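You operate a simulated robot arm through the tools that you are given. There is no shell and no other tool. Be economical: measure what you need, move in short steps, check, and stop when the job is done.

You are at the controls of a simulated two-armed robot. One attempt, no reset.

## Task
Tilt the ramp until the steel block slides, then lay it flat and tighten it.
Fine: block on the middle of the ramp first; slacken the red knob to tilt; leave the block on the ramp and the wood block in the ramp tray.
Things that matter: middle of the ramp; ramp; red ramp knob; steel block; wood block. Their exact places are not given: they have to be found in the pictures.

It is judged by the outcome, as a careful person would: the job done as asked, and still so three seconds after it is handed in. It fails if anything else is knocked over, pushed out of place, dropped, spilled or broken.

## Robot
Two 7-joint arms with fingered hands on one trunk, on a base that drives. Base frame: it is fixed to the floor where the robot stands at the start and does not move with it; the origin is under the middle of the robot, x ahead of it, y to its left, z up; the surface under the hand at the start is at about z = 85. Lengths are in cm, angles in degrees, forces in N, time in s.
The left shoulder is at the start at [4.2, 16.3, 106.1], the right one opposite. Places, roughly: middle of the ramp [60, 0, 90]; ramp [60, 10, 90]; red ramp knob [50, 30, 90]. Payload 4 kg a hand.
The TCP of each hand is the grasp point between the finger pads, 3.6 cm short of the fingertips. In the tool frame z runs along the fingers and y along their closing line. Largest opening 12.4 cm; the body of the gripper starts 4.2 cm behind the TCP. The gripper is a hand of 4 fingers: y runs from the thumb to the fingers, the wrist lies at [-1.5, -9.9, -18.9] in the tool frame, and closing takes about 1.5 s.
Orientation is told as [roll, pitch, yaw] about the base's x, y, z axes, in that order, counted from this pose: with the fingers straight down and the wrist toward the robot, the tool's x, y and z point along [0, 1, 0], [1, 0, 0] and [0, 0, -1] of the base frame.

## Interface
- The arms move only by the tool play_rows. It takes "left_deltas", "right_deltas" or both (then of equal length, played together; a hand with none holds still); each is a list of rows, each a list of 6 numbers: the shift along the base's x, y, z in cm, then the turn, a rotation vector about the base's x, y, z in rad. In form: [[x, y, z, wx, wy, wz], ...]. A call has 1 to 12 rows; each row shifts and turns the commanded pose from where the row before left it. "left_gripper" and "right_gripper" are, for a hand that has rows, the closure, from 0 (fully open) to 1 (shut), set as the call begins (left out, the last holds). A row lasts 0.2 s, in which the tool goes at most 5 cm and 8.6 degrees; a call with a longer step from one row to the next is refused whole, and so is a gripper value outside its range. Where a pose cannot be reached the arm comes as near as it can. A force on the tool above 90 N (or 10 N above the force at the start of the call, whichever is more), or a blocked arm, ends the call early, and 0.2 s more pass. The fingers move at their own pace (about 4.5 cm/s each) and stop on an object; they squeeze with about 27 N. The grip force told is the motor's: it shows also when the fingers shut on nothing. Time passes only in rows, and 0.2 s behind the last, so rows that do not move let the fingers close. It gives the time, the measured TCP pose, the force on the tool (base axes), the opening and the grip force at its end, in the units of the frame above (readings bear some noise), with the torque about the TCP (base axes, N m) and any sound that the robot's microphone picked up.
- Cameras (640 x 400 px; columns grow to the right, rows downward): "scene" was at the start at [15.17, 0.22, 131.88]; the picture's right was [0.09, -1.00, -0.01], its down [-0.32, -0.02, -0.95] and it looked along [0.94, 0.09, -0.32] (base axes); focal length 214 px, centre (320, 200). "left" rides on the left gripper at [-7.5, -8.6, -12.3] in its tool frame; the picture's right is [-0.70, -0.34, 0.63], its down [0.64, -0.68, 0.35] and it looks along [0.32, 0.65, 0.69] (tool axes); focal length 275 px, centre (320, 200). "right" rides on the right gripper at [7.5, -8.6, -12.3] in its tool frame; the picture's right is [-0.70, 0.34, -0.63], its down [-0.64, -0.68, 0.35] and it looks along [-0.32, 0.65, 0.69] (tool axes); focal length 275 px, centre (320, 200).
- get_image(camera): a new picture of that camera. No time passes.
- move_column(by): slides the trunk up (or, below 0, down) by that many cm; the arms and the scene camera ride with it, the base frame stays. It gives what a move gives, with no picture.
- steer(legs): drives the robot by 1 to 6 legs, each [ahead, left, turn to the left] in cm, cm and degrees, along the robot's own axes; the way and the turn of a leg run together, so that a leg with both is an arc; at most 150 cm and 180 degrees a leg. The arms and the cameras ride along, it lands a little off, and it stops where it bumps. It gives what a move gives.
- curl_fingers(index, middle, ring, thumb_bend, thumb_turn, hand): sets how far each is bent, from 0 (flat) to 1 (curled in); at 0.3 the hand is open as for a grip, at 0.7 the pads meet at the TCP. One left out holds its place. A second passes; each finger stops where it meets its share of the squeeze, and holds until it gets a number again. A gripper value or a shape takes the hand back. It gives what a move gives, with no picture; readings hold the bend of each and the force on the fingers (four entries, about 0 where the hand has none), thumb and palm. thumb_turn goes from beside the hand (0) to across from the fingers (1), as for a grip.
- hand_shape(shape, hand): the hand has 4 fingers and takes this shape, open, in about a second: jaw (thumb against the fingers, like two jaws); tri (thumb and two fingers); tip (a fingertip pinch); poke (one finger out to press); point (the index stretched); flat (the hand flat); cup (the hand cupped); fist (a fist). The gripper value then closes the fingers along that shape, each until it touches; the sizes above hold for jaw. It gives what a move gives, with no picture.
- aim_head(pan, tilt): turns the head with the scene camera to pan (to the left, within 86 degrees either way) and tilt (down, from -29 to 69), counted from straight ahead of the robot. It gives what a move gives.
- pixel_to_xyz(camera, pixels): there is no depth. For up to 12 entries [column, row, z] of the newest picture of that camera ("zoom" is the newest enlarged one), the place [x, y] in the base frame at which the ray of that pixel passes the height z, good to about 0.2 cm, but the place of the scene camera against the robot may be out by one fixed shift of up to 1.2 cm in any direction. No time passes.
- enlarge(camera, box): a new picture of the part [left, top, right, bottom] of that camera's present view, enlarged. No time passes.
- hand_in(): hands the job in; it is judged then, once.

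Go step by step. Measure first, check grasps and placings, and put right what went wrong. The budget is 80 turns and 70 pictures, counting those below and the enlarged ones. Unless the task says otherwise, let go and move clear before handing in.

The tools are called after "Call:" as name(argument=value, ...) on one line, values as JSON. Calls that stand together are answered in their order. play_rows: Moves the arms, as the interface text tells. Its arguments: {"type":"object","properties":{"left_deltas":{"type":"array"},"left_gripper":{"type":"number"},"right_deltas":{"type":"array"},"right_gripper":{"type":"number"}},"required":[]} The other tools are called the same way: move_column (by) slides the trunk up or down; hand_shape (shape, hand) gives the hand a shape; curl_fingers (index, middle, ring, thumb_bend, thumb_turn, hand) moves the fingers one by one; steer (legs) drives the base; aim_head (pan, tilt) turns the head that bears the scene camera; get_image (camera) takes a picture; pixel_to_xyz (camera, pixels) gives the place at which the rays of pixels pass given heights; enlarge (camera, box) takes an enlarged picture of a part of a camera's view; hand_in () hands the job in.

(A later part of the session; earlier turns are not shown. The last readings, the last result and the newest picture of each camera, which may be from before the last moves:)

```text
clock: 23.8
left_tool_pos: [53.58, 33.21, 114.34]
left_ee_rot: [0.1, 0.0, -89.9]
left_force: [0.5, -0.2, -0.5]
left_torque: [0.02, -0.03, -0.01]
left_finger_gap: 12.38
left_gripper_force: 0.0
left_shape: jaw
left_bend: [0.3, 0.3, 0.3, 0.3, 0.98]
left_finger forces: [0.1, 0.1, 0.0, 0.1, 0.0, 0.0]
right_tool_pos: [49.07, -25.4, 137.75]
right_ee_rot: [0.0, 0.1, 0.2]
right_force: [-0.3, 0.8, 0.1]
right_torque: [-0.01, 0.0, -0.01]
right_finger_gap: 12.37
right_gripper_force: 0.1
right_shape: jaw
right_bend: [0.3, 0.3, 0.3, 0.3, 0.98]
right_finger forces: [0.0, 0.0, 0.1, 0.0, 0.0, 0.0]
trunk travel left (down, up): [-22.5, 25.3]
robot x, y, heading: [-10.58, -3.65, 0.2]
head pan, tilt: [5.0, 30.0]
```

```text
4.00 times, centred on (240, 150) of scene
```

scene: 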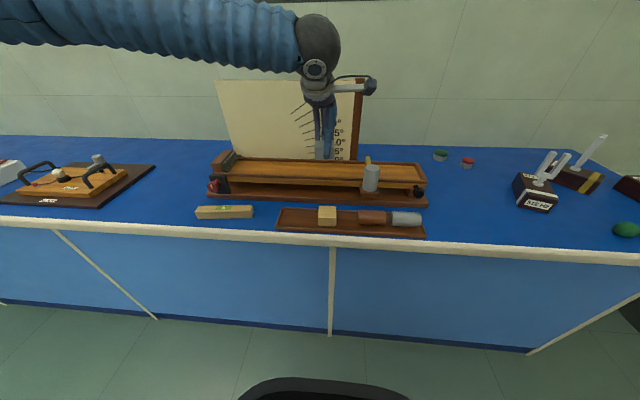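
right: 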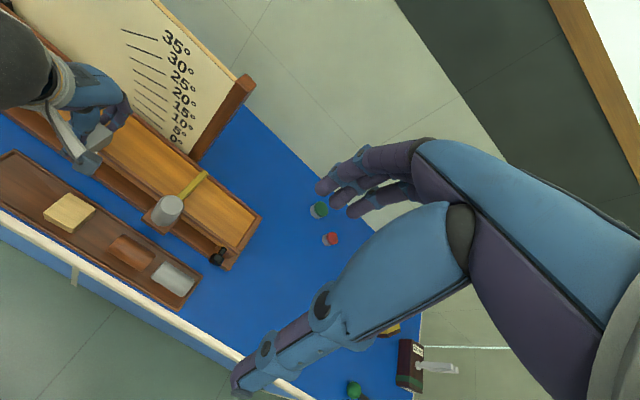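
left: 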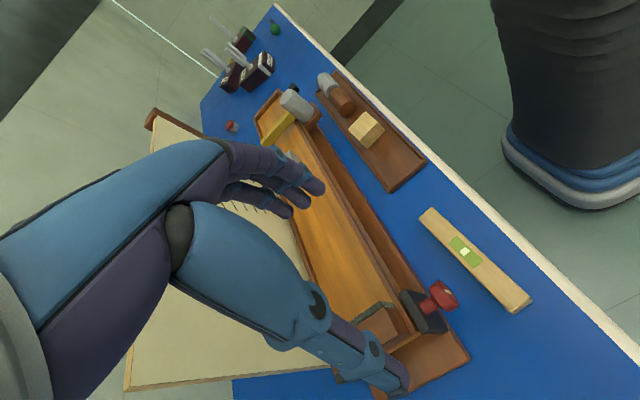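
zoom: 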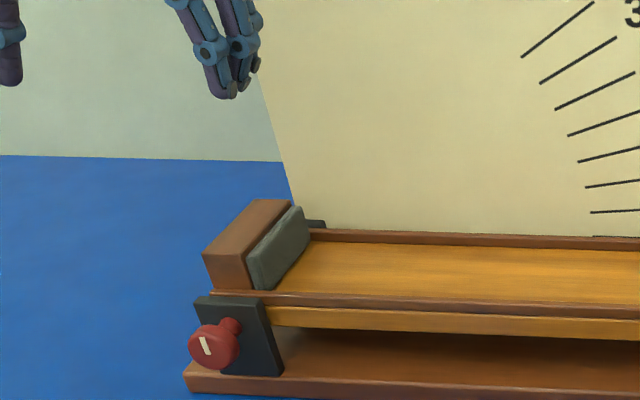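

Call:
enlarge(camera="left", box=[380, 250, 508, 330])

Call:
pixel_to_xyz(camera="scene", pixels=[[212, 211.5, 90], [212, 211.5, 91], [212, 211.5, 92], [212, 211.5, 93]])

Call:
pixel_to_xyz(camera="left", pixels=[[449, 294, 90], [449, 294, 91], [449, 294, 92], [449, 294, 93], [435, 300, 91], [435, 300, 92]])

```text
5.00 times, centred on (444, 290) of left
```

zoom: 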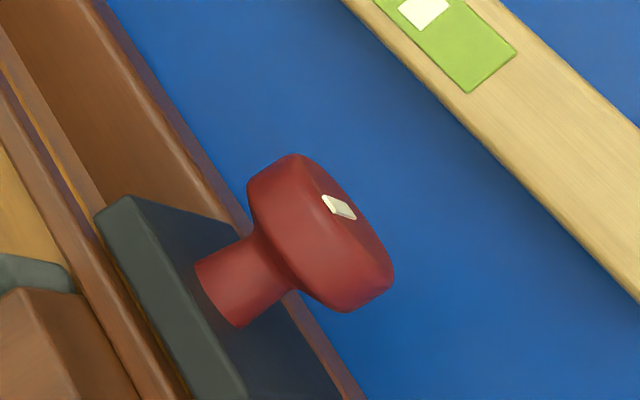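

```text
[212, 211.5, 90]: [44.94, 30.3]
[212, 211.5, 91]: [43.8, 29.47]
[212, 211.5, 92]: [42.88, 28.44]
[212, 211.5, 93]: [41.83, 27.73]
```

```text
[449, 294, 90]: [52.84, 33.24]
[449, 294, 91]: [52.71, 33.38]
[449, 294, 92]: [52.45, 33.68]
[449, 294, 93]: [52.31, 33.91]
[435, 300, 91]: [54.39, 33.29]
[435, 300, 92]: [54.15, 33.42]
```

Call:
pixel_to_xyz(camera="scene", pixels=[[211.7, 186.7, 90], [211.7, 186.7, 91], [211.7, 186.7, 92], [211.7, 186.7, 93]])

Call:
pixel_to_xyz(camera="zoom", pixels=[[345, 237, 90], [345, 237, 91], [345, 237, 92], [315, 232, 91], [220, 295, 91], [293, 155, 91], [350, 312, 91], [385, 10, 88], [640, 300, 88], [105, 215, 95], [245, 400, 95]])

```text
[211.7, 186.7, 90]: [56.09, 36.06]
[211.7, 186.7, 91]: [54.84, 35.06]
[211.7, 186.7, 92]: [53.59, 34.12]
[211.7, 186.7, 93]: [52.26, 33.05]
```

```text
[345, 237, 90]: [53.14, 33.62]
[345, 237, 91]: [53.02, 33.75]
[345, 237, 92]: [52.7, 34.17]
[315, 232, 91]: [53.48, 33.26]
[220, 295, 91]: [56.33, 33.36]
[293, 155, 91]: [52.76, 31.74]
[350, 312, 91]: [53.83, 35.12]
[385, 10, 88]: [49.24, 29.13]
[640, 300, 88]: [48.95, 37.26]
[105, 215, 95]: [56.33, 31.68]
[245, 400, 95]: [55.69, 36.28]
```

Triangulating gives the knob head at about (53.5, 33.9, 92.4), radius 1.6, with the plate face at x≈56.3. I'll half-close the hand, lean it 26° right for a counter-clockwise turn, and come down to z≈100.

Call:
play_rows(left_deltas=[[-0.7, 0.6, -1, 0.15, 0, 0], [0, 0, -2, 0.15, 0, 0], [0, 0, -3, 0.15, 0, 0], [0, 0, -4, 0, 0, 0], [0, 0, -4.3, 0, 0, 0], [0, 0, 0, 0, 0, 0]], left_gripper=0.5)

Call:
get_image(camera="left")

Call:
enlarge(camera="scene", box=[150, 100, 310, 200])

```text
clock: 25.2
left_tool_pos: [52.84, 33.66, 100.12]
left_ee_rot: [0.2, 25.8, -89.9]
left_force: [-0.4, 0.2, -0.1]
left_torque: [-0.01, -0.04, 0.03]
left_finger_gap: 6.22
left_gripper_force: 0.1
left_shape: jaw
left_bend: [0.42, 0.46, 0.44, 0.56, 1.0]
left_finger forces: [0.0, 0.1, 0.1, 0.0, 0.1, 0.0]
right_tool_pos: [49.0, -25.34, 137.82]
right_ee_rot: [0.0, -0.1, 0.2]
right_force: [0.2, 0.7, 0.2]
right_torque: [-0.01, 0.01, -0.02]
right_finger_gap: 12.4
right_gripper_force: 0.0
right_shape: jaw
right_bend: [0.3, 0.3, 0.3, 0.3, 0.98]
right_finger forces: [0.0, 0.0, 0.0, 0.0, 0.1, 0.1]
trunk travel left (down, up): [-22.5, 25.3]
robot x, y, heading: [-10.63, -3.38, 0.0]
head pan, tilt: [5.0, 30.0]
```

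```text
32 pictures are left
```

left: 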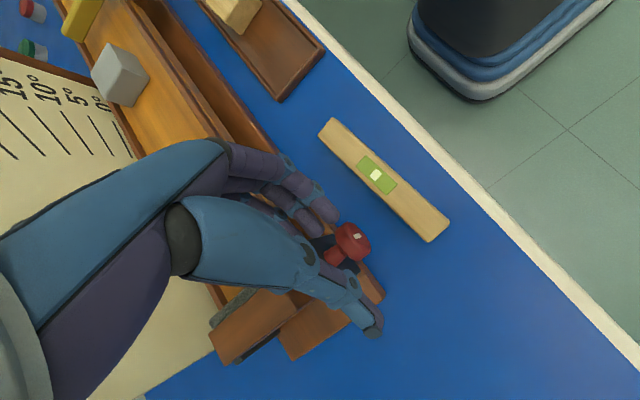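

```text
4.00 times, centred on (230, 150) of scene
```

zoom: 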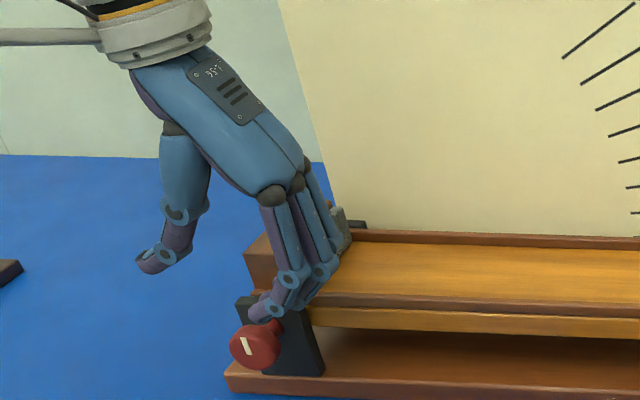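

The leaned fingers must come in along the tool axis, so I'll shift 3.7 cm right first, then approach down-left, stopping a little short to look.

Call:
play_rows(left_deltas=[[0, -3.7, 0, 0, 0, 0], [0, 0.9, -1.9, 0, 0, 0], [0, 0.9, -1.9, 0, 0, 0], [0, 0.5, -1.0, 0, 0, 0], [0, 0, 0, 0, 0, 0]])

Call:
get_image(camera="left")

Call:
enlarge(camera="scene", box=[150, 120, 278, 200])

```text
clock: 26.4
left_tool_pos: [52.96, 32.38, 95.3]
left_ee_rot: [0.0, 25.7, -89.8]
left_force: [0.4, 0.4, -0.4]
left_torque: [0.0, -0.02, 0.0]
left_finger_gap: 6.25
left_gripper_force: 0.0
left_shape: jaw
left_bend: [0.42, 0.46, 0.44, 0.56, 1.0]
left_finger forces: [0.0, 0.0, 0.1, 0.0, 0.0, 0.1]
right_tool_pos: [49.02, -25.42, 137.87]
right_ee_rot: [0.0, 0.0, 0.3]
right_force: [0.1, -0.2, 0.5]
right_torque: [-0.02, -0.02, 0.01]
right_finger_gap: 12.38
right_gripper_force: 0.0
right_shape: jaw
right_bend: [0.3, 0.3, 0.3, 0.3, 0.98]
right_finger forces: [0.1, 0.0, 0.1, 0.0, 0.1, 0.1]
trunk travel left (down, up): [-22.5, 25.3]
robot x, y, heading: [-10.04, -4.01, 0.1]
head pan, tilt: [5.0, 30.0]
```

```text
30 pictures are left
```

left: 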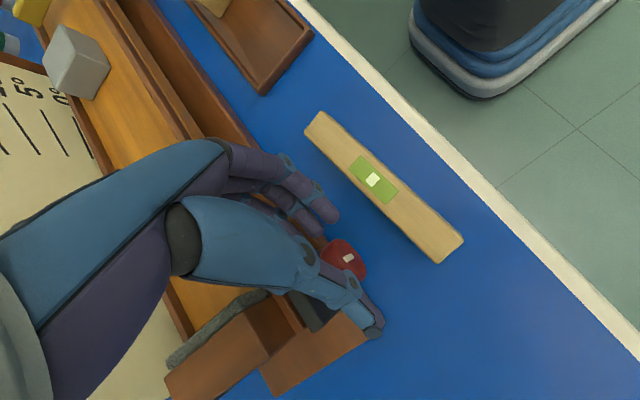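

```text
5.00 times, centred on (214, 160) of scene
```

zoom: 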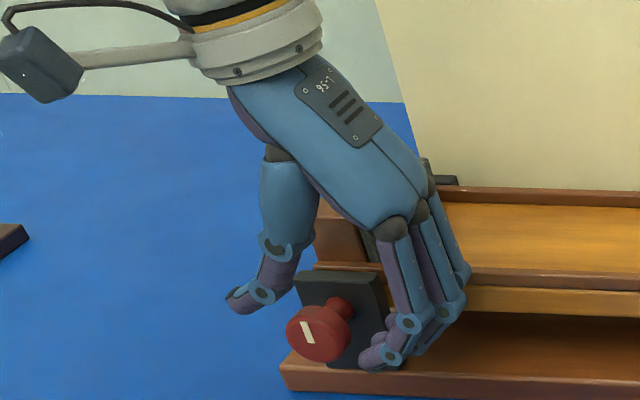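

The tips now bracket the knob (scene zoom: thumb (235,300), fingers (375,360), knob (320,332)). Going 2.2 cm deeper and closing.

Call:
play_rows(left_deltas=[[0, 0.5, -1.0, 0, 0, 0], [0, 0.45, -1.0, 0, 0, 0], [0, 0, 0, 0, 0, 0]])

Call:
play_rows(left_deltas=[[0, 0, 0, 0, 0, 0], [0, 0, 0, 0, 0, 0], [0, 0, 0, 0, 0, 0], [0, 0, 0, 0, 0, 0], [0, 0, 0, 0, 0, 0]], left_gripper=1)

Call:
enlarge(camera="scene", box=[150, 120, 278, 200])

```text
clock: 27.2
left_tool_pos: [52.78, 33.48, 93.32]
left_ee_rot: [0.2, 25.8, -90.0]
left_force: [-0.9, -0.3, 1.0]
left_torque: [-0.04, 0.01, -0.03]
left_finger_gap: 6.22
left_gripper_force: 0.0
left_shape: jaw
left_bend: [0.42, 0.46, 0.44, 0.56, 1.0]
left_finger forces: [0.0, 0.0, 0.6, 0.1, 0.0, 0.1]
right_tool_pos: [49.06, -25.3, 137.92]
right_ee_rot: [0.0, 0.0, 0.2]
right_force: [0.3, -0.8, -0.3]
right_torque: [0.02, 0.0, 0.01]
right_finger_gap: 12.38
right_gripper_force: 0.1
right_shape: jaw
right_bend: [0.3, 0.3, 0.3, 0.3, 0.98]
right_finger forces: [0.1, 0.1, 0.0, 0.1, 0.0, 0.1]
trunk travel left (down, up): [-22.5, 25.3]
robot x, y, heading: [-10.32, -3.66, 0.2]
head pan, tilt: [5.0, 30.0]
```

```text
clock: 28.4
left_tool_pos: [52.85, 33.52, 93.29]
left_ee_rot: [0.0, 25.8, -89.8]
left_force: [-11.0, 17.3, 7.6]
left_torque: [0.03, 0.36, -0.13]
left_finger_gap: 2.46
left_gripper_force: 27.0
left_shape: jaw
left_bend: [0.71, 0.63, 0.62, 0.59, 1.0]
left_finger forces: [11.1, 8.3, 2.8, 0.1, 35.3, 0.0]
right_tool_pos: [48.85, -25.31, 137.86]
right_ee_rot: [0.0, 0.0, 0.3]
right_force: [0.2, -1.2, -0.4]
right_torque: [-0.03, -0.01, 0.0]
right_finger_gap: 12.39
right_gripper_force: 0.1
right_shape: jaw
right_bend: [0.3, 0.3, 0.3, 0.3, 0.98]
right_finger forces: [0.1, 0.1, 0.1, 0.0, 0.1, 0.1]
trunk travel left (down, up): [-22.5, 25.3]
robot x, y, heading: [-9.97, -3.59, 0.6]
head pan, tilt: [5.0, 30.0]
```

```text
5.00 times, centred on (214, 160) of scene
```

zoom: 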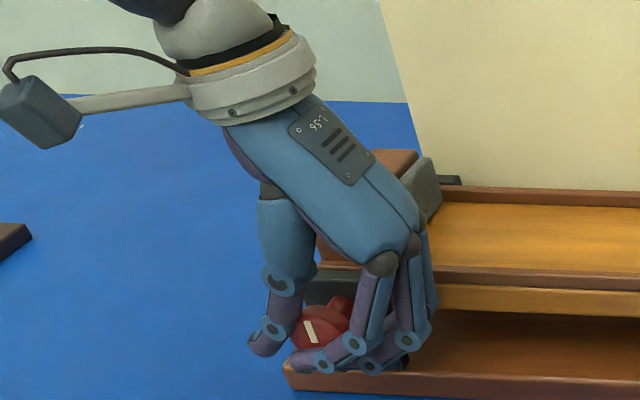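

Grip closed at 2.46 cm with 35 N on the thumb and the fingers on the knob. Turning counter-clockwise (−x) about the knob axis in two parts, watching the white mark.

Call:
play_rows(left_deltas=[[0, 0.17, 0.06, -0.14, 0, 0], [0, 0.17, 0.04, -0.14, 0, 0], [0, 0.17, 0.01, -0.14, 0, 0], [0, 0.17, -0.01, -0.14, 0, 0], [0, 0, 0, 0, 0, 0]])

Call:
enlarge(camera="scene", box=[150, 120, 278, 200])

```text
clock: 29.6
left_tool_pos: [52.73, 34.42, 93.16]
left_ee_rot: [0.0, -6.5, -89.8]
left_force: [-19.9, 19.3, -15.2]
left_torque: [0.39, 0.67, -0.46]
left_finger_gap: 2.24
left_gripper_force: 26.8
left_shape: jaw
left_bend: [0.71, 0.64, 0.67, 0.6, 1.0]
left_finger forces: [16.2, 13.2, 8.6, 0.0, 34.2, 0.1]
right_tool_pos: [48.94, -25.17, 137.92]
right_ee_rot: [-0.2, 0.0, 0.3]
right_force: [-0.3, 0.1, 0.3]
right_torque: [-0.01, 0.01, 0.01]
right_finger_gap: 12.36
right_gripper_force: 0.2
right_shape: jaw
right_bend: [0.3, 0.3, 0.3, 0.3, 0.98]
right_finger forces: [0.0, 0.1, 0.0, 0.0, 0.1, 0.0]
trunk travel left (down, up): [-22.5, 25.3]
robot x, y, heading: [-10.25, -4.07, 0.3]
head pan, tilt: [5.0, 30.0]
```

```text
5.00 times, centred on (214, 160) of scene
```

zoom: 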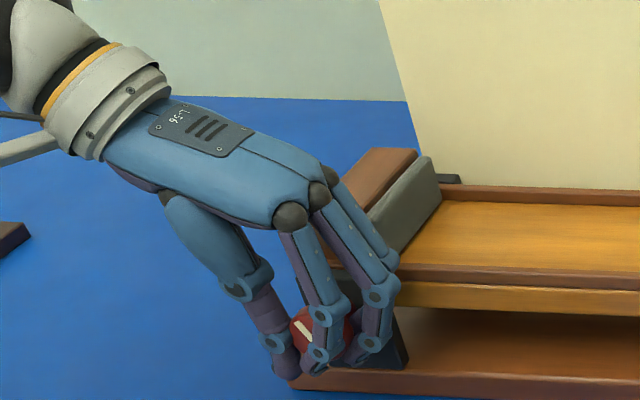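

The white mark has turned with the hand (now "\" at (303,328)). Easing the offset (force −20, 19, −15) and continuing.

Call:
play_rows(left_deltas=[[-0.2, 0.3, -0.2, -0.14, 0, 0], [0, 0.2, -0.1, -0.14, 0, 0], [0, 0.17, -0.1, -0.14, 0, 0], [0, 0.15, -0.1, -0.14, 0, 0], [0, 0.15, -0.12, -0.1, 0, 0], [0, 0, 0, 0, 0, 0]])

Call:
enlarge(camera="scene", box=[150, 120, 278, 200])

```text
clock: 31.0
left_tool_pos: [52.19, 34.77, 93.68]
left_ee_rot: [0.4, -33.9, -90.1]
left_force: [7.9, 18.5, 56.2]
left_torque: [-0.33, -1.45, 0.67]
left_finger_gap: 1.54
left_gripper_force: 26.9
left_shape: jaw
left_bend: [0.71, 0.62, 0.8, 0.64, 1.0]
left_finger forces: [0.0, 10.0, 58.9, 0.0, 3.7, 0.1]
left hand out of reach, approached as far as the arm can: row 4, 5
right_tool_pos: [48.76, -25.41, 138.11]
right_ee_rot: [0.0, -0.1, 0.2]
right_force: [0.4, 0.8, -0.7]
right_torque: [0.0, 0.0, -0.01]
right_finger_gap: 12.39
right_gripper_force: 0.1
right_shape: jaw
right_bend: [0.3, 0.3, 0.3, 0.3, 0.98]
right_finger forces: [0.0, 0.1, 0.0, 0.0, 0.0, 0.1]
trunk travel left (down, up): [-22.5, 25.3]
robot x, y, heading: [-10.24, -3.76, 0.3]
head pan, tilt: [5.0, 30.0]
```

```text
5.00 times, centred on (214, 160) of scene
```

zoom: 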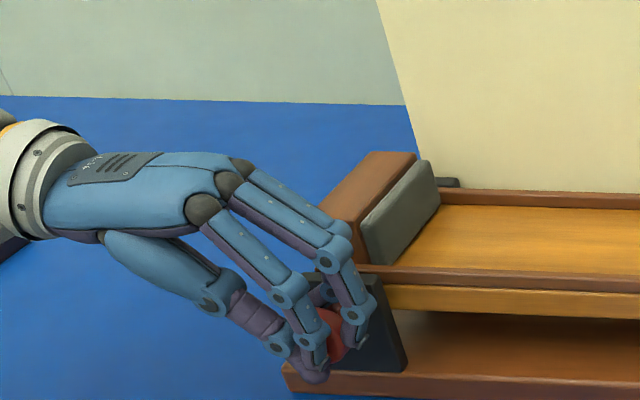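

The third finger is now pressing hard (59 N), so this stroke is over. Opening to half and retreating along the tool axis, then uprighting to look.

Call:
play_rows(left_deltas=[[0, 0, 0, 0, 0, 0], [0, 0, 0, 0, 0, 0], [0, 0, 0, 0, 0, 0], [0, 0, 0, 0, 0, 0], [0, 0.8, 1.2, 0, 0, 0], [0, 1.1, 1.7, 0.05, 0, 0], [0, 1.1, 1.7, 0.05, 0, 0], [0, 0.5, 3, 0.14, 0, 0], [0, 0, 2, 0.14, 0, 0], [0, 0, 2, 0.14, 0, 0], [0, 0, 0, 0, 0, 0]], left_gripper=0.45)

Call:
enlarge(camera="scene", box=[150, 120, 278, 200])

Call:
get_image(camera="left")

```text
clock: 33.4
left_tool_pos: [52.32, 38.73, 104.27]
left_ee_rot: [-0.1, -3.9, -89.8]
left_force: [-0.5, -0.3, 0.2]
left_torque: [-0.01, 0.02, -0.01]
left_finger_gap: 6.81
left_gripper_force: 0.1
left_shape: jaw
left_bend: [0.4, 0.44, 0.42, 0.54, 0.99]
left_finger forces: [0.0, 0.0, 0.0, 0.0, 0.0, 0.0]
right_tool_pos: [49.09, -25.33, 137.87]
right_ee_rot: [-0.1, 0.0, 0.3]
right_force: [-0.6, 0.6, -1.0]
right_torque: [-0.02, -0.01, -0.02]
right_finger_gap: 12.37
right_gripper_force: 0.1
right_shape: jaw
right_bend: [0.3, 0.3, 0.3, 0.3, 0.98]
right_finger forces: [0.1, 0.0, 0.0, 0.1, 0.0, 0.0]
trunk travel left (down, up): [-22.5, 25.3]
robot x, y, heading: [-10.19, -3.84, 0.1]
head pan, tilt: [5.0, 30.0]
```

```text
5.00 times, centred on (214, 160) of scene
```

zoom: 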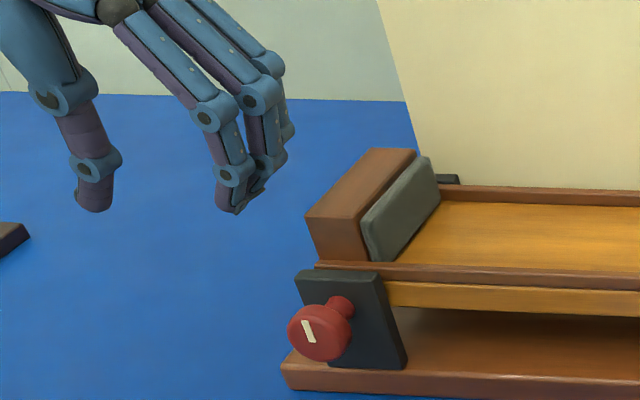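

```text
24 pictures are left
```

left: 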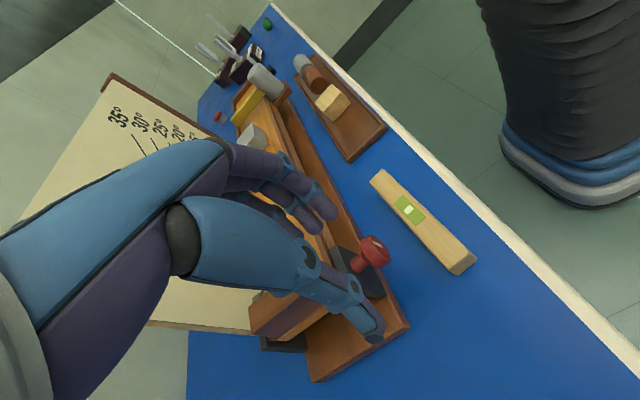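

The mark at (308,330) now shows only ~15° net turn: the third finger fouled the plate/base late in the stroke. I'll use the "tri" shape with the third finger away, and strokes leaning right→upright, where the first stroke worked well.

Call:
hand_shape(hand="left", shape="tri")

Call:
play_rows(left_deltas=[[0.2, -1.7, 0, 0.143, 0, 0], [0.2, -1.7, 0, 0.143, 0, 0], [0.2, -1.7, 0, 0.143, 0, 0], [0.2, -1.7, -0.5, 0.143, 0, 0], [0.2, -1.7, -1, 0.143, 0, 0], [0.2, -1.7, -1, 0.143, 0, 0], [0, 0, -2, 0, 0, 0], [0, 0, -1.8, 0, 0, 0], [0, 0, 0, 0, 0, 0]], left_gripper=0.45)

Call:
get_image(camera="left")

Call:
enlarge(camera="scene", box=[150, 110, 310, 210])

```text
clock: 34.3
left_tool_pos: [52.3, 38.52, 104.52]
left_ee_rot: [0.1, -4.0, -89.8]
left_force: [-0.4, -1.3, -0.2]
left_torque: [-0.01, 0.0, -0.02]
left_finger_gap: 12.37
left_gripper_force: 0.1
left_shape: tri
left_bend: [0.3, 0.3, 0.99, 0.3, 0.98]
left_finger forces: [0.1, 0.0, 0.0, 0.0, 0.0, 0.0]
right_tool_pos: [49.12, -25.35, 137.72]
right_ee_rot: [0.0, 0.0, 0.1]
right_force: [0.2, -0.1, 0.8]
right_torque: [0.0, -0.02, 0.02]
right_finger_gap: 12.39
right_gripper_force: 0.0
right_shape: jaw
right_bend: [0.3, 0.3, 0.3, 0.3, 0.98]
right_finger forces: [0.0, 0.1, 0.0, 0.0, 0.0, 0.0]
trunk travel left (down, up): [-22.5, 25.3]
robot x, y, heading: [-10.01, -3.47, 0.3]
head pan, tilt: [5.0, 30.0]
```

```text
clock: 36.3
left_tool_pos: [53.42, 28.14, 98.2]
left_ee_rot: [0.4, 45.1, -89.7]
left_force: [0.6, 0.1, -0.6]
left_torque: [0.01, -0.01, -0.03]
left_finger_gap: 6.85
left_gripper_force: 0.1
left_shape: tri
left_bend: [0.4, 0.43, 0.99, 0.54, 0.99]
left_finger forces: [0.0, 0.0, 0.0, 0.0, 0.0, 0.1]
right_tool_pos: [49.02, -25.29, 137.86]
right_ee_rot: [-0.1, 0.1, 0.1]
right_force: [-0.6, 0.0, 0.6]
right_torque: [-0.01, 0.01, 0.03]
right_finger_gap: 12.35
right_gripper_force: 0.0
right_shape: jaw
right_bend: [0.3, 0.3, 0.3, 0.3, 0.98]
right_finger forces: [0.0, 0.0, 0.1, 0.1, 0.0, 0.1]
trunk travel left (down, up): [-22.5, 25.3]
robot x, y, heading: [-9.96, -3.56, 0.1]
head pan, tilt: [5.0, 30.0]
```

```text
23 pictures are left
```

left: 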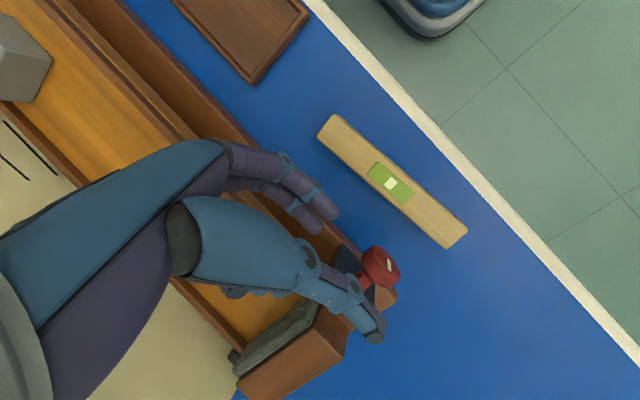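

```text
4.00 times, centred on (230, 160) of scene
```

zoom: 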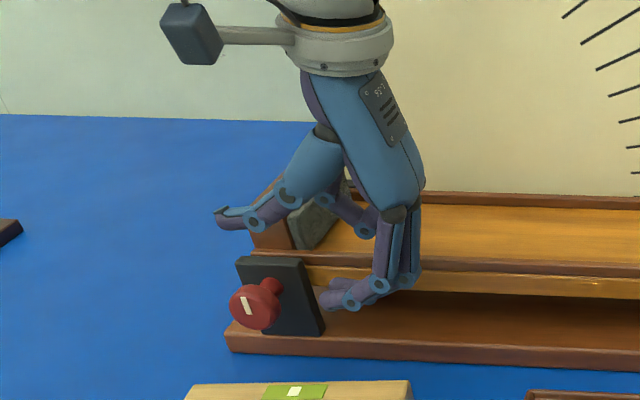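

Clear so far; moving in along the tool axis (down-left) toward the knob, in steps.

Call:
play_rows(left_deltas=[[0, 1.2, -1.2, 0, 0, 0], [0, 1.2, -1.2, 0, 0, 0], [0, 1.2, -1.2, 0, 0, 0], [0, 0.8, -0.8, 0, 0, 0], [0, 0, 0, 0, 0, 0]])

Call:
enlarge(camera="scene", box=[150, 110, 310, 210])

```text
clock: 37.5
left_tool_pos: [53.53, 32.7, 93.92]
left_ee_rot: [0.4, 45.2, -89.6]
left_force: [0.0, -5.0, 3.3]
left_torque: [-0.06, -0.1, -0.15]
left_finger_gap: 6.86
left_gripper_force: 0.0
left_shape: tri
left_bend: [0.4, 0.43, 0.99, 0.54, 0.99]
left_finger forces: [0.0, 0.0, 5.1, 0.0, 0.1, 0.0]
right_tool_pos: [49.03, -25.4, 137.8]
right_ee_rot: [0.0, 0.0, 0.1]
right_force: [0.2, -0.2, -0.4]
right_torque: [-0.02, -0.03, 0.01]
right_finger_gap: 12.4
right_gripper_force: 0.0
right_shape: jaw
right_bend: [0.3, 0.3, 0.3, 0.3, 0.98]
right_finger forces: [0.0, 0.1, 0.0, 0.0, 0.0, 0.0]
trunk travel left (down, up): [-22.5, 25.3]
robot x, y, heading: [-10.27, -3.48, 0.3]
head pan, tilt: [5.0, 30.0]
```

```text
4.00 times, centred on (230, 160) of scene
```

zoom: 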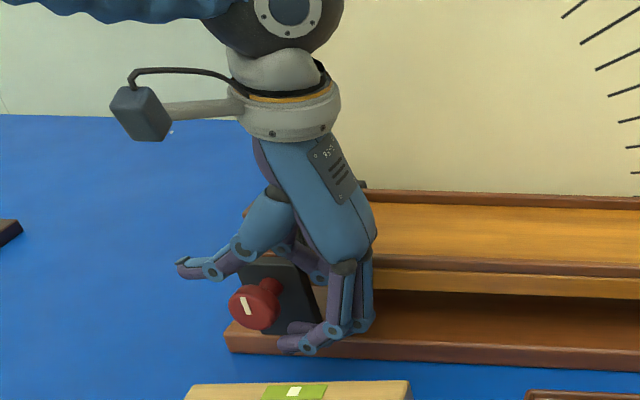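

The folded finger grazes the plate (5 N). Shifting back 0.6 in x, slightly deeper, and closing.

Call:
play_rows(left_deltas=[[-0.7, -0.2, 0.2, 0, 0, 0], [0, 0.7, -0.7, 0, 0, 0], [0, 0, 0, 0, 0, 0]])

Call:
play_rows(left_deltas=[[0, 0, 0, 0, 0, 0], [0, 0, 0, 0, 0, 0], [0, 0, 0, 0, 0, 0], [0, 0, 0, 0, 0, 0], [0, 0, 0, 0, 0, 0]], left_gripper=1)

Call:
enlarge(camera="scene", box=[150, 120, 278, 200])

```text
clock: 38.3
left_tool_pos: [52.62, 32.96, 93.7]
left_ee_rot: [0.3, 45.2, -89.8]
left_force: [-14.2, -17.6, 7.7]
left_torque: [-0.08, -0.32, -0.85]
left_finger_gap: 6.85
left_gripper_force: 0.1
left_shape: tri
left_bend: [0.4, 0.43, 1.0, 0.54, 0.99]
left_finger forces: [0.0, 0.1, 23.1, 0.0, 0.0, 0.0]
right_tool_pos: [48.92, -25.63, 137.87]
right_ee_rot: [0.1, 0.1, 0.2]
right_force: [0.4, 0.3, 0.0]
right_torque: [-0.01, 0.0, -0.01]
right_finger_gap: 12.38
right_gripper_force: 0.1
right_shape: jaw
right_bend: [0.3, 0.3, 0.3, 0.3, 0.98]
right_finger forces: [0.1, 0.0, 0.1, 0.1, 0.1, 0.0]
trunk travel left (down, up): [-22.5, 25.3]
robot x, y, heading: [-10.33, -3.82, 0.0]
head pan, tilt: [5.0, 30.0]
```

```text
clock: 39.5
left_tool_pos: [52.64, 33.02, 93.77]
left_ee_rot: [0.5, 45.3, -89.6]
left_force: [-21.0, -13.5, 13.6]
left_torque: [-0.12, 0.0, -0.97]
left_finger_gap: 2.02
left_gripper_force: 24.0
left_shape: tri
left_bend: [0.7, 0.56, 1.0, 0.62, 1.0]
left_finger forces: [0.0, 11.1, 23.0, 0.1, 23.1, 0.1]
right_tool_pos: [48.76, -25.52, 137.91]
right_ee_rot: [0.1, -0.2, 0.2]
right_force: [-0.4, -0.4, -0.7]
right_torque: [0.0, 0.01, 0.0]
right_finger_gap: 12.37
right_gripper_force: 0.0
right_shape: jaw
right_bend: [0.3, 0.3, 0.3, 0.3, 0.98]
right_finger forces: [0.1, 0.1, 0.0, 0.0, 0.0, 0.0]
trunk travel left (down, up): [-22.5, 25.3]
robot x, y, heading: [-10.32, -3.62, 0.4]
head pan, tilt: [5.0, 30.0]
```

```text
5.00 times, centred on (214, 160) of scene
```

zoom: 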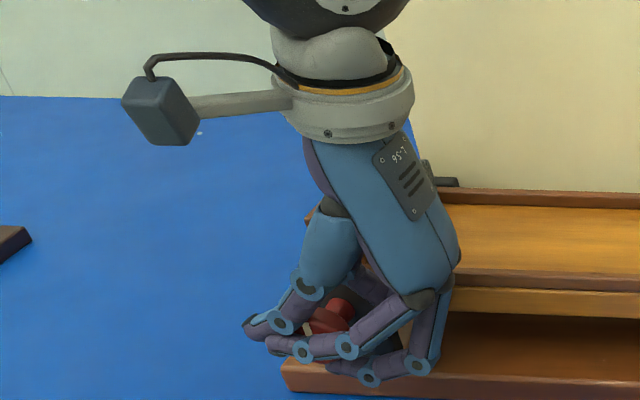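

The folded finger fouls the knob and misses a good grip, so I'll change method: open, retreat, and come in nearly along the knob's axis (fingers pointing forward), where the plate doesn't interfere.

Call:
play_rows(left_deltas=[[0, 0, 0, 0, 0, 0], [0, 0, 0, 0, 0, 0], [0, 0, 0, 0, 0, 0], [-0.3, -1.5, 1.5, 0, 0, 0], [0, -2, 2, 0, 0, 0], [0, -2, 2.5, 0, 0, 0], [-1, 0, 3, -0.131, 0, 0], [-1, 1, 3, -0.131, 0, 0], [-1, 1, 3, -0.131, 0, 0], [-1, 1, 0, -0.131, 0, 0], [-1, 1, 0, -0.131, 0, 0], [-1, 1, 0, -0.131, 0, 0]], left_gripper=0.3)

Call:
hand_shape(hand="left", shape="jaw")

Call:
play_rows(left_deltas=[[-0.7, 0, 0, 0, -0.136, 0], [-0.7, 0, 0, 0, -0.136, 0], [-0.7, 0, 0, 0, -0.136, 0], [-0.7, 0, 0, 0, -0.136, 0], [-0.7, 0, 0, 0, -0.136, 0], [-0.7, 0, 0, 0, -0.136, 0], [-0.7, 0, 0, 0, -0.136, 0], [-0.7, 0, 0, 0, -0.136, 0], [-0.7, 0, 0, 0, -0.136, 0], [0, 0, 0, 0, 0, 0]], left_gripper=0.4)

Call:
get_image(camera="scene")

```text
clock: 42.1
left_tool_pos: [46.56, 32.92, 108.41]
left_ee_rot: [0.2, 0.0, -89.9]
left_force: [0.4, 0.2, -0.1]
left_torque: [0.0, 0.04, -0.03]
left_finger_gap: 8.7
left_gripper_force: 0.1
left_shape: tri
left_bend: [0.35, 0.38, 0.99, 0.5, 0.99]
left_finger forces: [0.1, 0.1, 0.0, 0.0, 0.0, 0.1]
right_tool_pos: [49.1, -25.28, 137.88]
right_ee_rot: [-0.1, 0.0, 0.2]
right_force: [0.8, 0.9, -0.3]
right_torque: [0.0, 0.02, -0.02]
right_finger_gap: 12.39
right_gripper_force: 0.1
right_shape: jaw
right_bend: [0.3, 0.3, 0.3, 0.3, 0.98]
right_finger forces: [0.0, 0.1, 0.1, 0.1, 0.1, 0.1]
trunk travel left (down, up): [-22.5, 25.3]
robot x, y, heading: [-10.18, -3.94, 0.0]
head pan, tilt: [5.0, 30.0]
```

```text
clock: 43.0
left_tool_pos: [46.69, 32.83, 108.43]
left_ee_rot: [0.1, 0.1, -89.8]
left_force: [0.6, -0.5, 0.3]
left_torque: [-0.01, 0.03, 0.0]
left_finger_gap: 12.4
left_gripper_force: 0.1
left_shape: jaw
left_bend: [0.3, 0.3, 0.3, 0.3, 0.98]
left_finger forces: [0.0, 0.0, 0.0, 0.0, 0.0, 0.0]
right_tool_pos: [48.99, -25.37, 137.81]
right_ee_rot: [0.1, 0.0, 0.2]
right_force: [-0.1, -0.6, -0.3]
right_torque: [0.01, 0.0, 0.04]
right_finger_gap: 12.37
right_gripper_force: 0.1
right_shape: jaw
right_bend: [0.3, 0.3, 0.3, 0.3, 0.98]
right_finger forces: [0.1, 0.0, 0.0, 0.0, 0.1, 0.0]
trunk travel left (down, up): [-22.5, 25.3]
robot x, y, heading: [-10.27, -3.81, 0.2]
head pan, tilt: [5.0, 30.0]
```

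```text
clock: 45.2
left_tool_pos: [40.71, 32.98, 108.54]
left_ee_rot: [70.2, -0.2, -90.1]
left_force: [-1.0, 0.3, -0.3]
left_torque: [0.04, 0.04, -0.01]
left_finger_gap: 7.47
left_gripper_force: 0.0
left_shape: jaw
left_bend: [0.38, 0.42, 0.4, 0.53, 0.99]
left_finger forces: [0.1, 0.1, 0.0, 0.1, 0.1, 0.1]
left hand out of reach, approached as far as the arm can: row 9
right_tool_pos: [49.03, -25.44, 137.81]
right_ee_rot: [-0.1, 0.0, 0.2]
right_force: [-0.4, 0.1, -0.4]
right_torque: [-0.02, 0.01, -0.01]
right_finger_gap: 12.39
right_gripper_force: 0.0
right_shape: jaw
right_bend: [0.3, 0.3, 0.3, 0.3, 0.98]
right_finger forces: [0.1, 0.0, 0.0, 0.0, 0.0, 0.0]
trunk travel left (down, up): [-22.5, 25.3]
robot x, y, heading: [-10.35, -3.67, 0.4]
head pan, tilt: [5.0, 30.0]
```

```text
19 pictures are left
```

scene: 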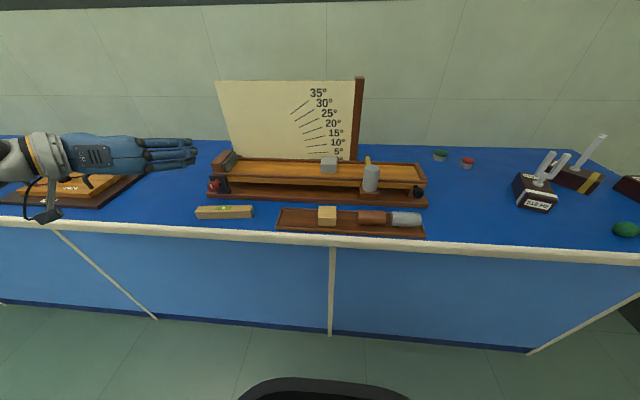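

The hand reached the forward-pointing pose. I'll lean it 40° right and lower to a pre-approach point in front of the knob.

Call:
play_rows(left_deltas=[[0, 0, 0, 0.14, 0, 0], [0, 0, 0, 0.14, 0, 0], [0.4, 0, -1, 0.14, 0, 0], [0.5, 0, -2, 0.14, 0, 0], [1, -0.5, -3, 0.14, 0, 0], [1, -0.5, -3.5, 0, 0, 0], [1, 0, -4.2, 0, 0, 0], [0, 0, 0, 0, 0, 0]])

Call:
enlarge(camera="scene", box=[120, 110, 280, 210])

Call:
get_image(camera="left")

```text
clock: 47.0
left_tool_pos: [46.48, 33.19, 95.65]
left_ee_rot: [70.5, 40.0, -89.8]
left_force: [-1.8, 0.4, -0.6]
left_torque: [0.01, 0.01, 0.0]
left_finger_gap: 7.47
left_gripper_force: 0.0
left_shape: jaw
left_bend: [0.38, 0.42, 0.4, 0.53, 0.99]
left_finger forces: [0.0, 0.1, 0.0, 0.1, 0.1, 0.0]
left hand out of reach, approached as far as the arm can: row 1, 2, 3, 4, 5
right_tool_pos: [49.0, -25.44, 137.86]
right_ee_rot: [0.0, 0.0, 0.1]
right_force: [0.0, 0.5, -0.2]
right_torque: [0.0, 0.0, 0.0]
right_finger_gap: 12.4
right_gripper_force: 0.1
right_shape: jaw
right_bend: [0.3, 0.3, 0.3, 0.3, 0.98]
right_finger forces: [0.0, 0.0, 0.1, 0.1, 0.1, 0.0]
trunk travel left (down, up): [-22.5, 25.3]
robot x, y, heading: [-10.43, -3.49, 0.3]
head pan, tilt: [5.0, 30.0]
```

```text
4.00 times, centred on (200, 160) of scene
```

zoom: 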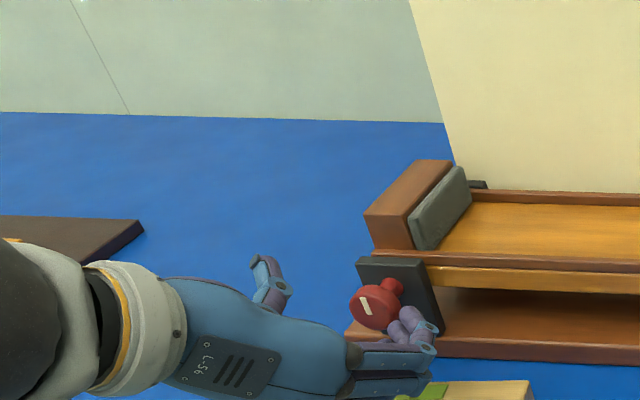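

```text
17 pictures are left
```

left: 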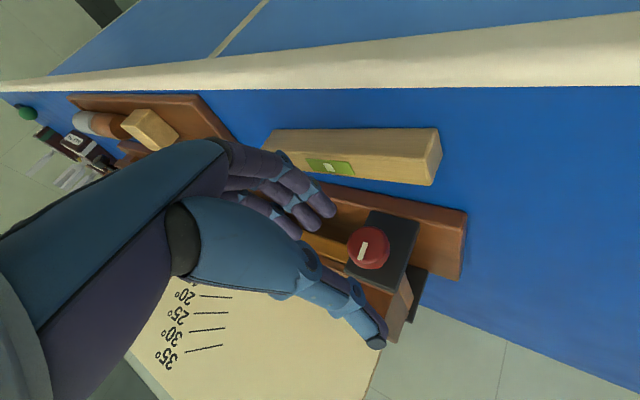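

The thumb and fingers straddle the knob's axis nicely (left picture: knob (368,247) between finger (325,205) and thumb (375,340)). Advancing onto the knob.

Call:
play_rows(left_deltas=[[1, -0.4, -0.9, 0, 0, 0], [1.2, 0.2, -0.6, 0, 0, 0], [1.2, 0.25, -0.5, 0, 0, 0], [1.2, 0.25, -0.5, 0, 0, 0], [0.8, 0.2, -0.4, 0, 0, 0], [0, 0, 0, 0, 0, 0]])

Call:
get_image(camera="left")

```text
clock: 48.4
left_tool_pos: [52.02, 33.73, 92.81]
left_ee_rot: [70.4, 40.0, -89.7]
left_force: [-1.1, -1.1, 6.4]
left_torque: [-0.34, 0.21, -0.05]
left_finger_gap: 7.4
left_gripper_force: 0.1
left_shape: jaw
left_bend: [0.39, 0.42, 0.4, 0.53, 0.99]
left_finger forces: [6.8, 0.0, 0.0, 0.1, 0.1, 0.1]
right_tool_pos: [49.08, -25.41, 137.85]
right_ee_rot: [0.0, -0.1, 0.1]
right_force: [-0.6, -0.2, -0.3]
right_torque: [-0.05, 0.01, 0.0]
right_finger_gap: 12.4
right_gripper_force: 0.0
right_shape: jaw
right_bend: [0.3, 0.3, 0.3, 0.3, 0.98]
right_finger forces: [0.0, 0.1, 0.0, 0.0, 0.0, 0.0]
trunk travel left (down, up): [-22.5, 25.3]
robot x, y, heading: [-10.11, -3.89, 0.1]
head pan, tilt: [5.0, 30.0]
```

```text
16 pictures are left
```

left: 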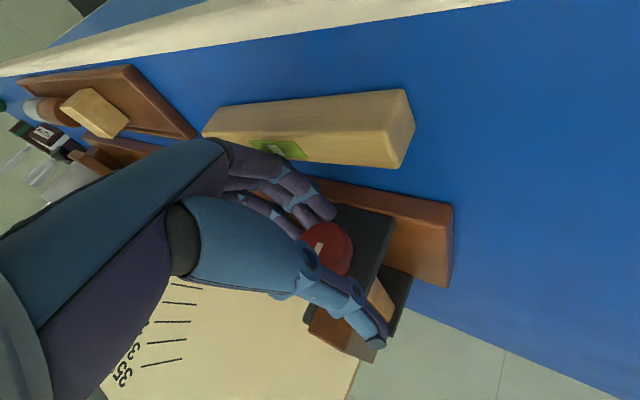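

The index lightly touches the level (6.8 N); raising 0.4 and closing on the knob.

Call:
play_rows(left_deltas=[[0.3, 0.1, 0.45, 0, 0, 0], [0, 0, 0, 0, 0, 0]])

Call:
play_rows(left_deltas=[[0, 0, 0, 0, 0, 0], [0, 0, 0, 0, 0, 0], [0, 0, 0, 0, 0, 0], [0, 0, 0, 0, 0, 0], [0, 0, 0, 0, 0, 0], [0, 0, 0, 0, 0, 0]], left_gripper=1)

```text
clock: 49.0
left_tool_pos: [52.3, 33.99, 93.18]
left_ee_rot: [70.2, 39.9, -89.7]
left_force: [0.2, -0.1, 0.4]
left_torque: [0.01, 0.01, -0.04]
left_finger_gap: 7.46
left_gripper_force: 0.0
left_shape: jaw
left_bend: [0.38, 0.42, 0.4, 0.53, 0.99]
left_finger forces: [0.0, 0.3, 0.0, 0.0, 0.1, 0.0]
right_tool_pos: [49.07, -25.39, 137.81]
right_ee_rot: [0.0, 0.0, 0.1]
right_force: [0.8, -0.4, 0.6]
right_torque: [0.02, 0.04, -0.05]
right_finger_gap: 12.37
right_gripper_force: 0.0
right_shape: jaw
right_bend: [0.3, 0.3, 0.3, 0.3, 0.98]
right_finger forces: [0.1, 0.0, 0.0, 0.0, 0.0, 0.2]
trunk travel left (down, up): [-22.5, 25.3]
robot x, y, heading: [-10.54, -3.57, 0.3]
head pan, tilt: [5.0, 30.0]
```

```text
clock: 50.4
left_tool_pos: [52.33, 33.91, 93.3]
left_ee_rot: [70.5, 40.0, -89.7]
left_force: [2.3, 2.3, 4.9]
left_torque: [-0.04, -0.16, -0.03]
left_finger_gap: 4.09
left_gripper_force: 27.6
left_shape: jaw
left_bend: [0.57, 0.42, 0.51, 0.62, 1.0]
left_finger forces: [16.3, 7.6, 3.7, 0.1, 31.1, 0.0]
right_tool_pos: [49.14, -25.34, 137.87]
right_ee_rot: [-0.1, 0.0, 0.2]
right_force: [0.4, 0.3, -0.5]
right_torque: [0.05, 0.0, 0.03]
right_finger_gap: 12.38
right_gripper_force: 0.0
right_shape: jaw
right_bend: [0.3, 0.3, 0.3, 0.3, 0.98]
right_finger forces: [0.0, 0.0, 0.1, 0.0, 0.0, 0.1]
trunk travel left (down, up): [-22.5, 25.3]
robot x, y, heading: [-10.63, -3.6, 0.1]
head pan, tilt: [5.0, 30.0]
```

Balanced grip now (16/8/4 N vs 31 N thumb, small net force). Turning counter-clockwise 55°.

Call:
play_rows(left_deltas=[[0, 0.09, 0.03, -0.137, 0, 0], [0, 0.09, 0.02, -0.137, 0, 0], [0, 0.09, 0.01, -0.137, 0, 0], [0, 0.09, 0, -0.137, 0, 0], [0, 0.09, 0, -0.137, 0, 0], [0, 0.09, -0.02, -0.137, 0, 0], [0, 0.09, -0.03, -0.137, 0, 0], [0, 0, 0, 0, 0, 0]])

Call:
enlarge(camera="left", box=[240, 150, 480, 300])

```text
clock: 52.0
left_tool_pos: [50.7, 34.06, 87.97]
left_ee_rot: [64.8, -11.2, -89.5]
left_force: [-0.6, 12.3, 64.6]
left_torque: [-1.86, 0.8, -0.08]
left_finger_gap: 1.81
left_gripper_force: 26.8
left_shape: jaw
left_bend: [0.74, 0.49, 0.55, 0.78, 1.0]
left_finger forces: [46.8, 0.0, 0.0, 0.1, 13.2, 0.1]
right_tool_pos: [48.84, -25.54, 138.06]
right_ee_rot: [0.2, -0.1, 0.3]
right_force: [1.4, 0.4, -0.7]
right_torque: [0.01, 0.01, 0.0]
right_finger_gap: 12.37
right_gripper_force: 0.0
right_shape: jaw
right_bend: [0.3, 0.3, 0.3, 0.3, 0.98]
right_finger forces: [0.1, 0.1, 0.0, 0.1, 0.0, 0.0]
trunk travel left (down, up): [-22.5, 25.3]
robot x, y, heading: [-10.41, -3.51, 0.5]
head pan, tilt: [5.0, 30.0]
stopped in row 7 (left hand): the force on the tool passed its limit at 137 N (the readings are from after the stop); the commanded pose is now the measured one
```

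```text
2.67 times, centred on (360, 225) of left
```

zoom: 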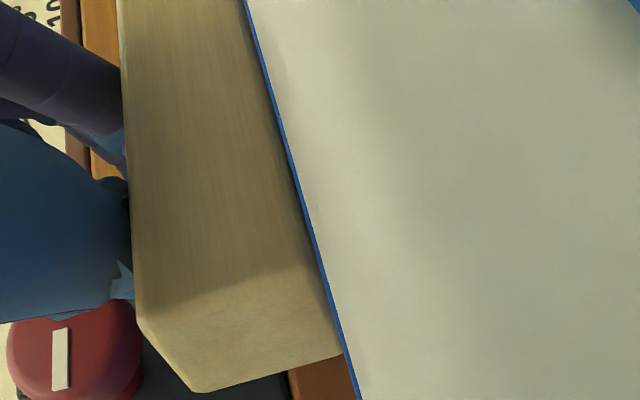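

The hand dropped and slipped below the knob (TCP z 88, index pressing 47 N). A look before retreating.

Call:
enlarge(camera="scene", box=[120, 110, 280, 210])

```text
4.00 times, centred on (200, 160) of scene
```

zoom: 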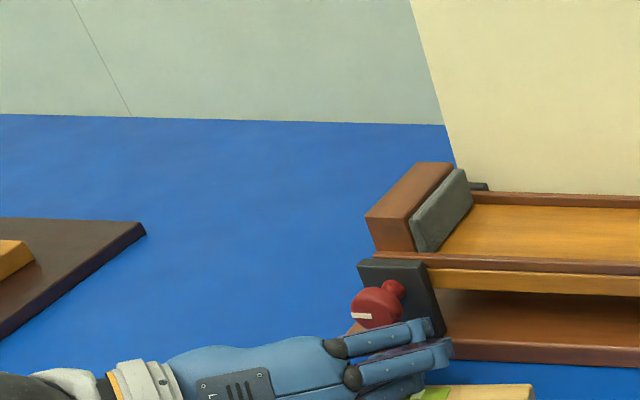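

The mark is now horizontal at (363,316): the knob has turned about 80° counter-clockwise. Backing the hand out and up, away from the level.

Call:
play_rows(left_deltas=[[0, 0, 0.4, 0, 0, 0], [-0.8, 0, 0.4, 0, 0, 0], [-1.5, 0, 0.4, 0, 0, 0], [-2, 0, 0.8, 0, 0, 0], [-2, 0, 2, 0, 0, 0], [-2, 0, 3, 0, 0, 0], [-1, 0, 3, 0, 0, 0], [0, 0, 3, 0, 0, 0], [0, 0, 3, 0, 0, 0]])

Call:
get_image(camera="scene")

```text
clock: 52.6
left_tool_pos: [50.18, 34.13, 88.06]
left_ee_rot: [64.4, -11.3, -89.6]
left_force: [9.4, 1.2, 47.9]
left_torque: [-1.56, 0.56, 0.35]
left_finger_gap: 1.64
left_gripper_force: 27.3
left_shape: jaw
left_bend: [0.74, 0.49, 0.55, 0.78, 1.0]
left_finger forces: [40.8, 0.0, 0.0, 0.0, 6.7, 0.1]
right_tool_pos: [48.91, -25.42, 137.81]
right_ee_rot: [0.0, 0.0, 0.3]
right_force: [0.3, 0.2, -0.7]
right_torque: [0.02, 0.02, -0.01]
right_finger_gap: 12.36
right_gripper_force: 0.1
right_shape: jaw
right_bend: [0.3, 0.3, 0.3, 0.3, 0.98]
right_finger forces: [0.1, 0.0, 0.0, 0.1, 0.0, 0.1]
trunk travel left (down, up): [-22.5, 25.3]
robot x, y, heading: [-10.15, -3.51, 0.0]
head pan, tilt: [5.0, 30.0]
stopped in row 2 (left hand): the force on the tool passed its limit at 110 N (the readings are from after the stop); the commanded pose is now the measured one
```

```text
13 pictures are left
```

scene: 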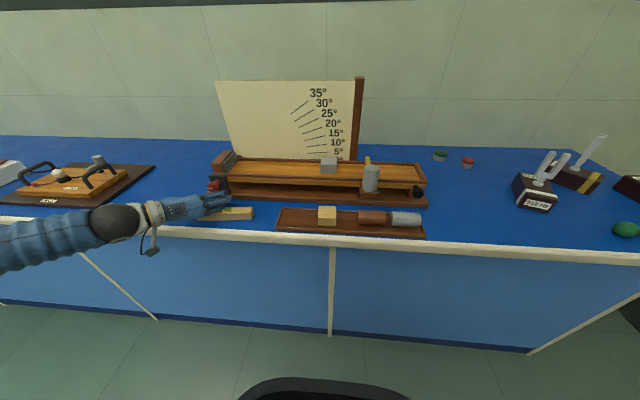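

The hand barely moved; index still presses. I'll open the fingers a little and go straight up with the lean reversed, so the wrist lifts away from the table edge.

Call:
play_rows(left_deltas=[[0, 0, 0.3, 0, 0, 0], [0, 0, 0.3, 0.05, 0, 0], [0, 0, 0.4, 0.1, 0, 0], [0, 0, 0.4, 0.1, 0, 0], [0, 0, 0, 0, 0, 0]], left_gripper=0.9)

```text
clock: 53.8
left_tool_pos: [50.04, 34.11, 88.92]
left_ee_rot: [64.1, 3.1, -89.5]
left_force: [10.3, -6.0, 35.3]
left_torque: [-1.41, 0.28, 0.39]
left_finger_gap: 1.59
left_gripper_force: 26.7
left_shape: jaw
left_bend: [0.74, 0.49, 0.55, 0.77, 1.0]
left_finger forces: [36.1, 0.0, 0.0, 0.1, 0.0, 0.1]
right_tool_pos: [49.06, -25.48, 137.91]
right_ee_rot: [0.2, -0.1, 0.2]
right_force: [-0.6, -0.4, 0.2]
right_torque: [0.02, -0.01, -0.01]
right_finger_gap: 12.38
right_gripper_force: 0.0
right_shape: jaw
right_bend: [0.3, 0.3, 0.3, 0.3, 0.98]
right_finger forces: [0.0, 0.1, 0.0, 0.0, 0.1, 0.0]
trunk travel left (down, up): [-22.5, 25.3]
robot x, y, heading: [-10.03, -3.87, 0.0]
head pan, tilt: [5.0, 30.0]
```

It rises now with less force. Continuing up.

Call:
play_rows(left_deltas=[[0, -0.1, 0.5, 0.05, 0, 0], [0, 0, 0.5, 0.05, 0, 0], [-0.3, 0, 0.5, 0, 0, 0], [0, 0, 0, 0, 0, 0]])

Call:
enlarge(camera="scene", box=[120, 130, 280, 230])

```text
clock: 54.8
left_tool_pos: [49.68, 34.06, 90.2]
left_ee_rot: [63.8, 8.9, -89.3]
left_force: [-0.6, -0.5, -1.9]
left_torque: [0.0, 0.04, -0.03]
left_finger_gap: 1.48
left_gripper_force: 26.9
left_shape: jaw
left_bend: [0.74, 0.49, 0.55, 0.78, 1.0]
left_finger forces: [0.1, 0.0, 0.8, 0.1, 0.0, 0.0]
right_tool_pos: [49.22, -25.26, 137.84]
right_ee_rot: [0.1, 0.0, 0.2]
right_force: [0.2, -0.3, -0.5]
right_torque: [-0.01, 0.01, 0.0]
right_finger_gap: 12.39
right_gripper_force: 0.0
right_shape: jaw
right_bend: [0.3, 0.3, 0.3, 0.3, 0.98]
right_finger forces: [0.0, 0.0, 0.1, 0.1, 0.1, 0.1]
trunk travel left (down, up): [-22.5, 25.3]
robot x, y, heading: [-9.97, -3.65, 0.2]
head pan, tilt: [5.0, 30.0]
```

```text
4.00 times, centred on (200, 180) of scene
```

zoom: 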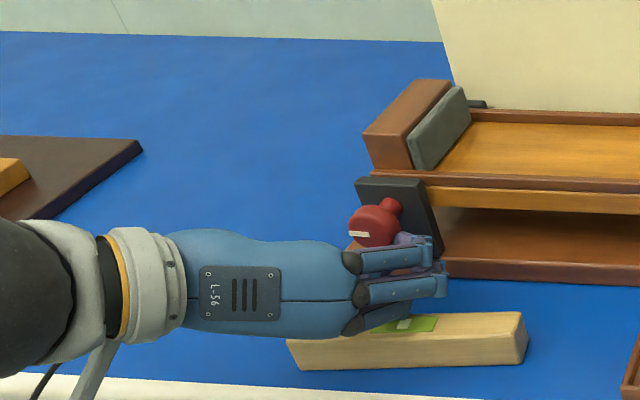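

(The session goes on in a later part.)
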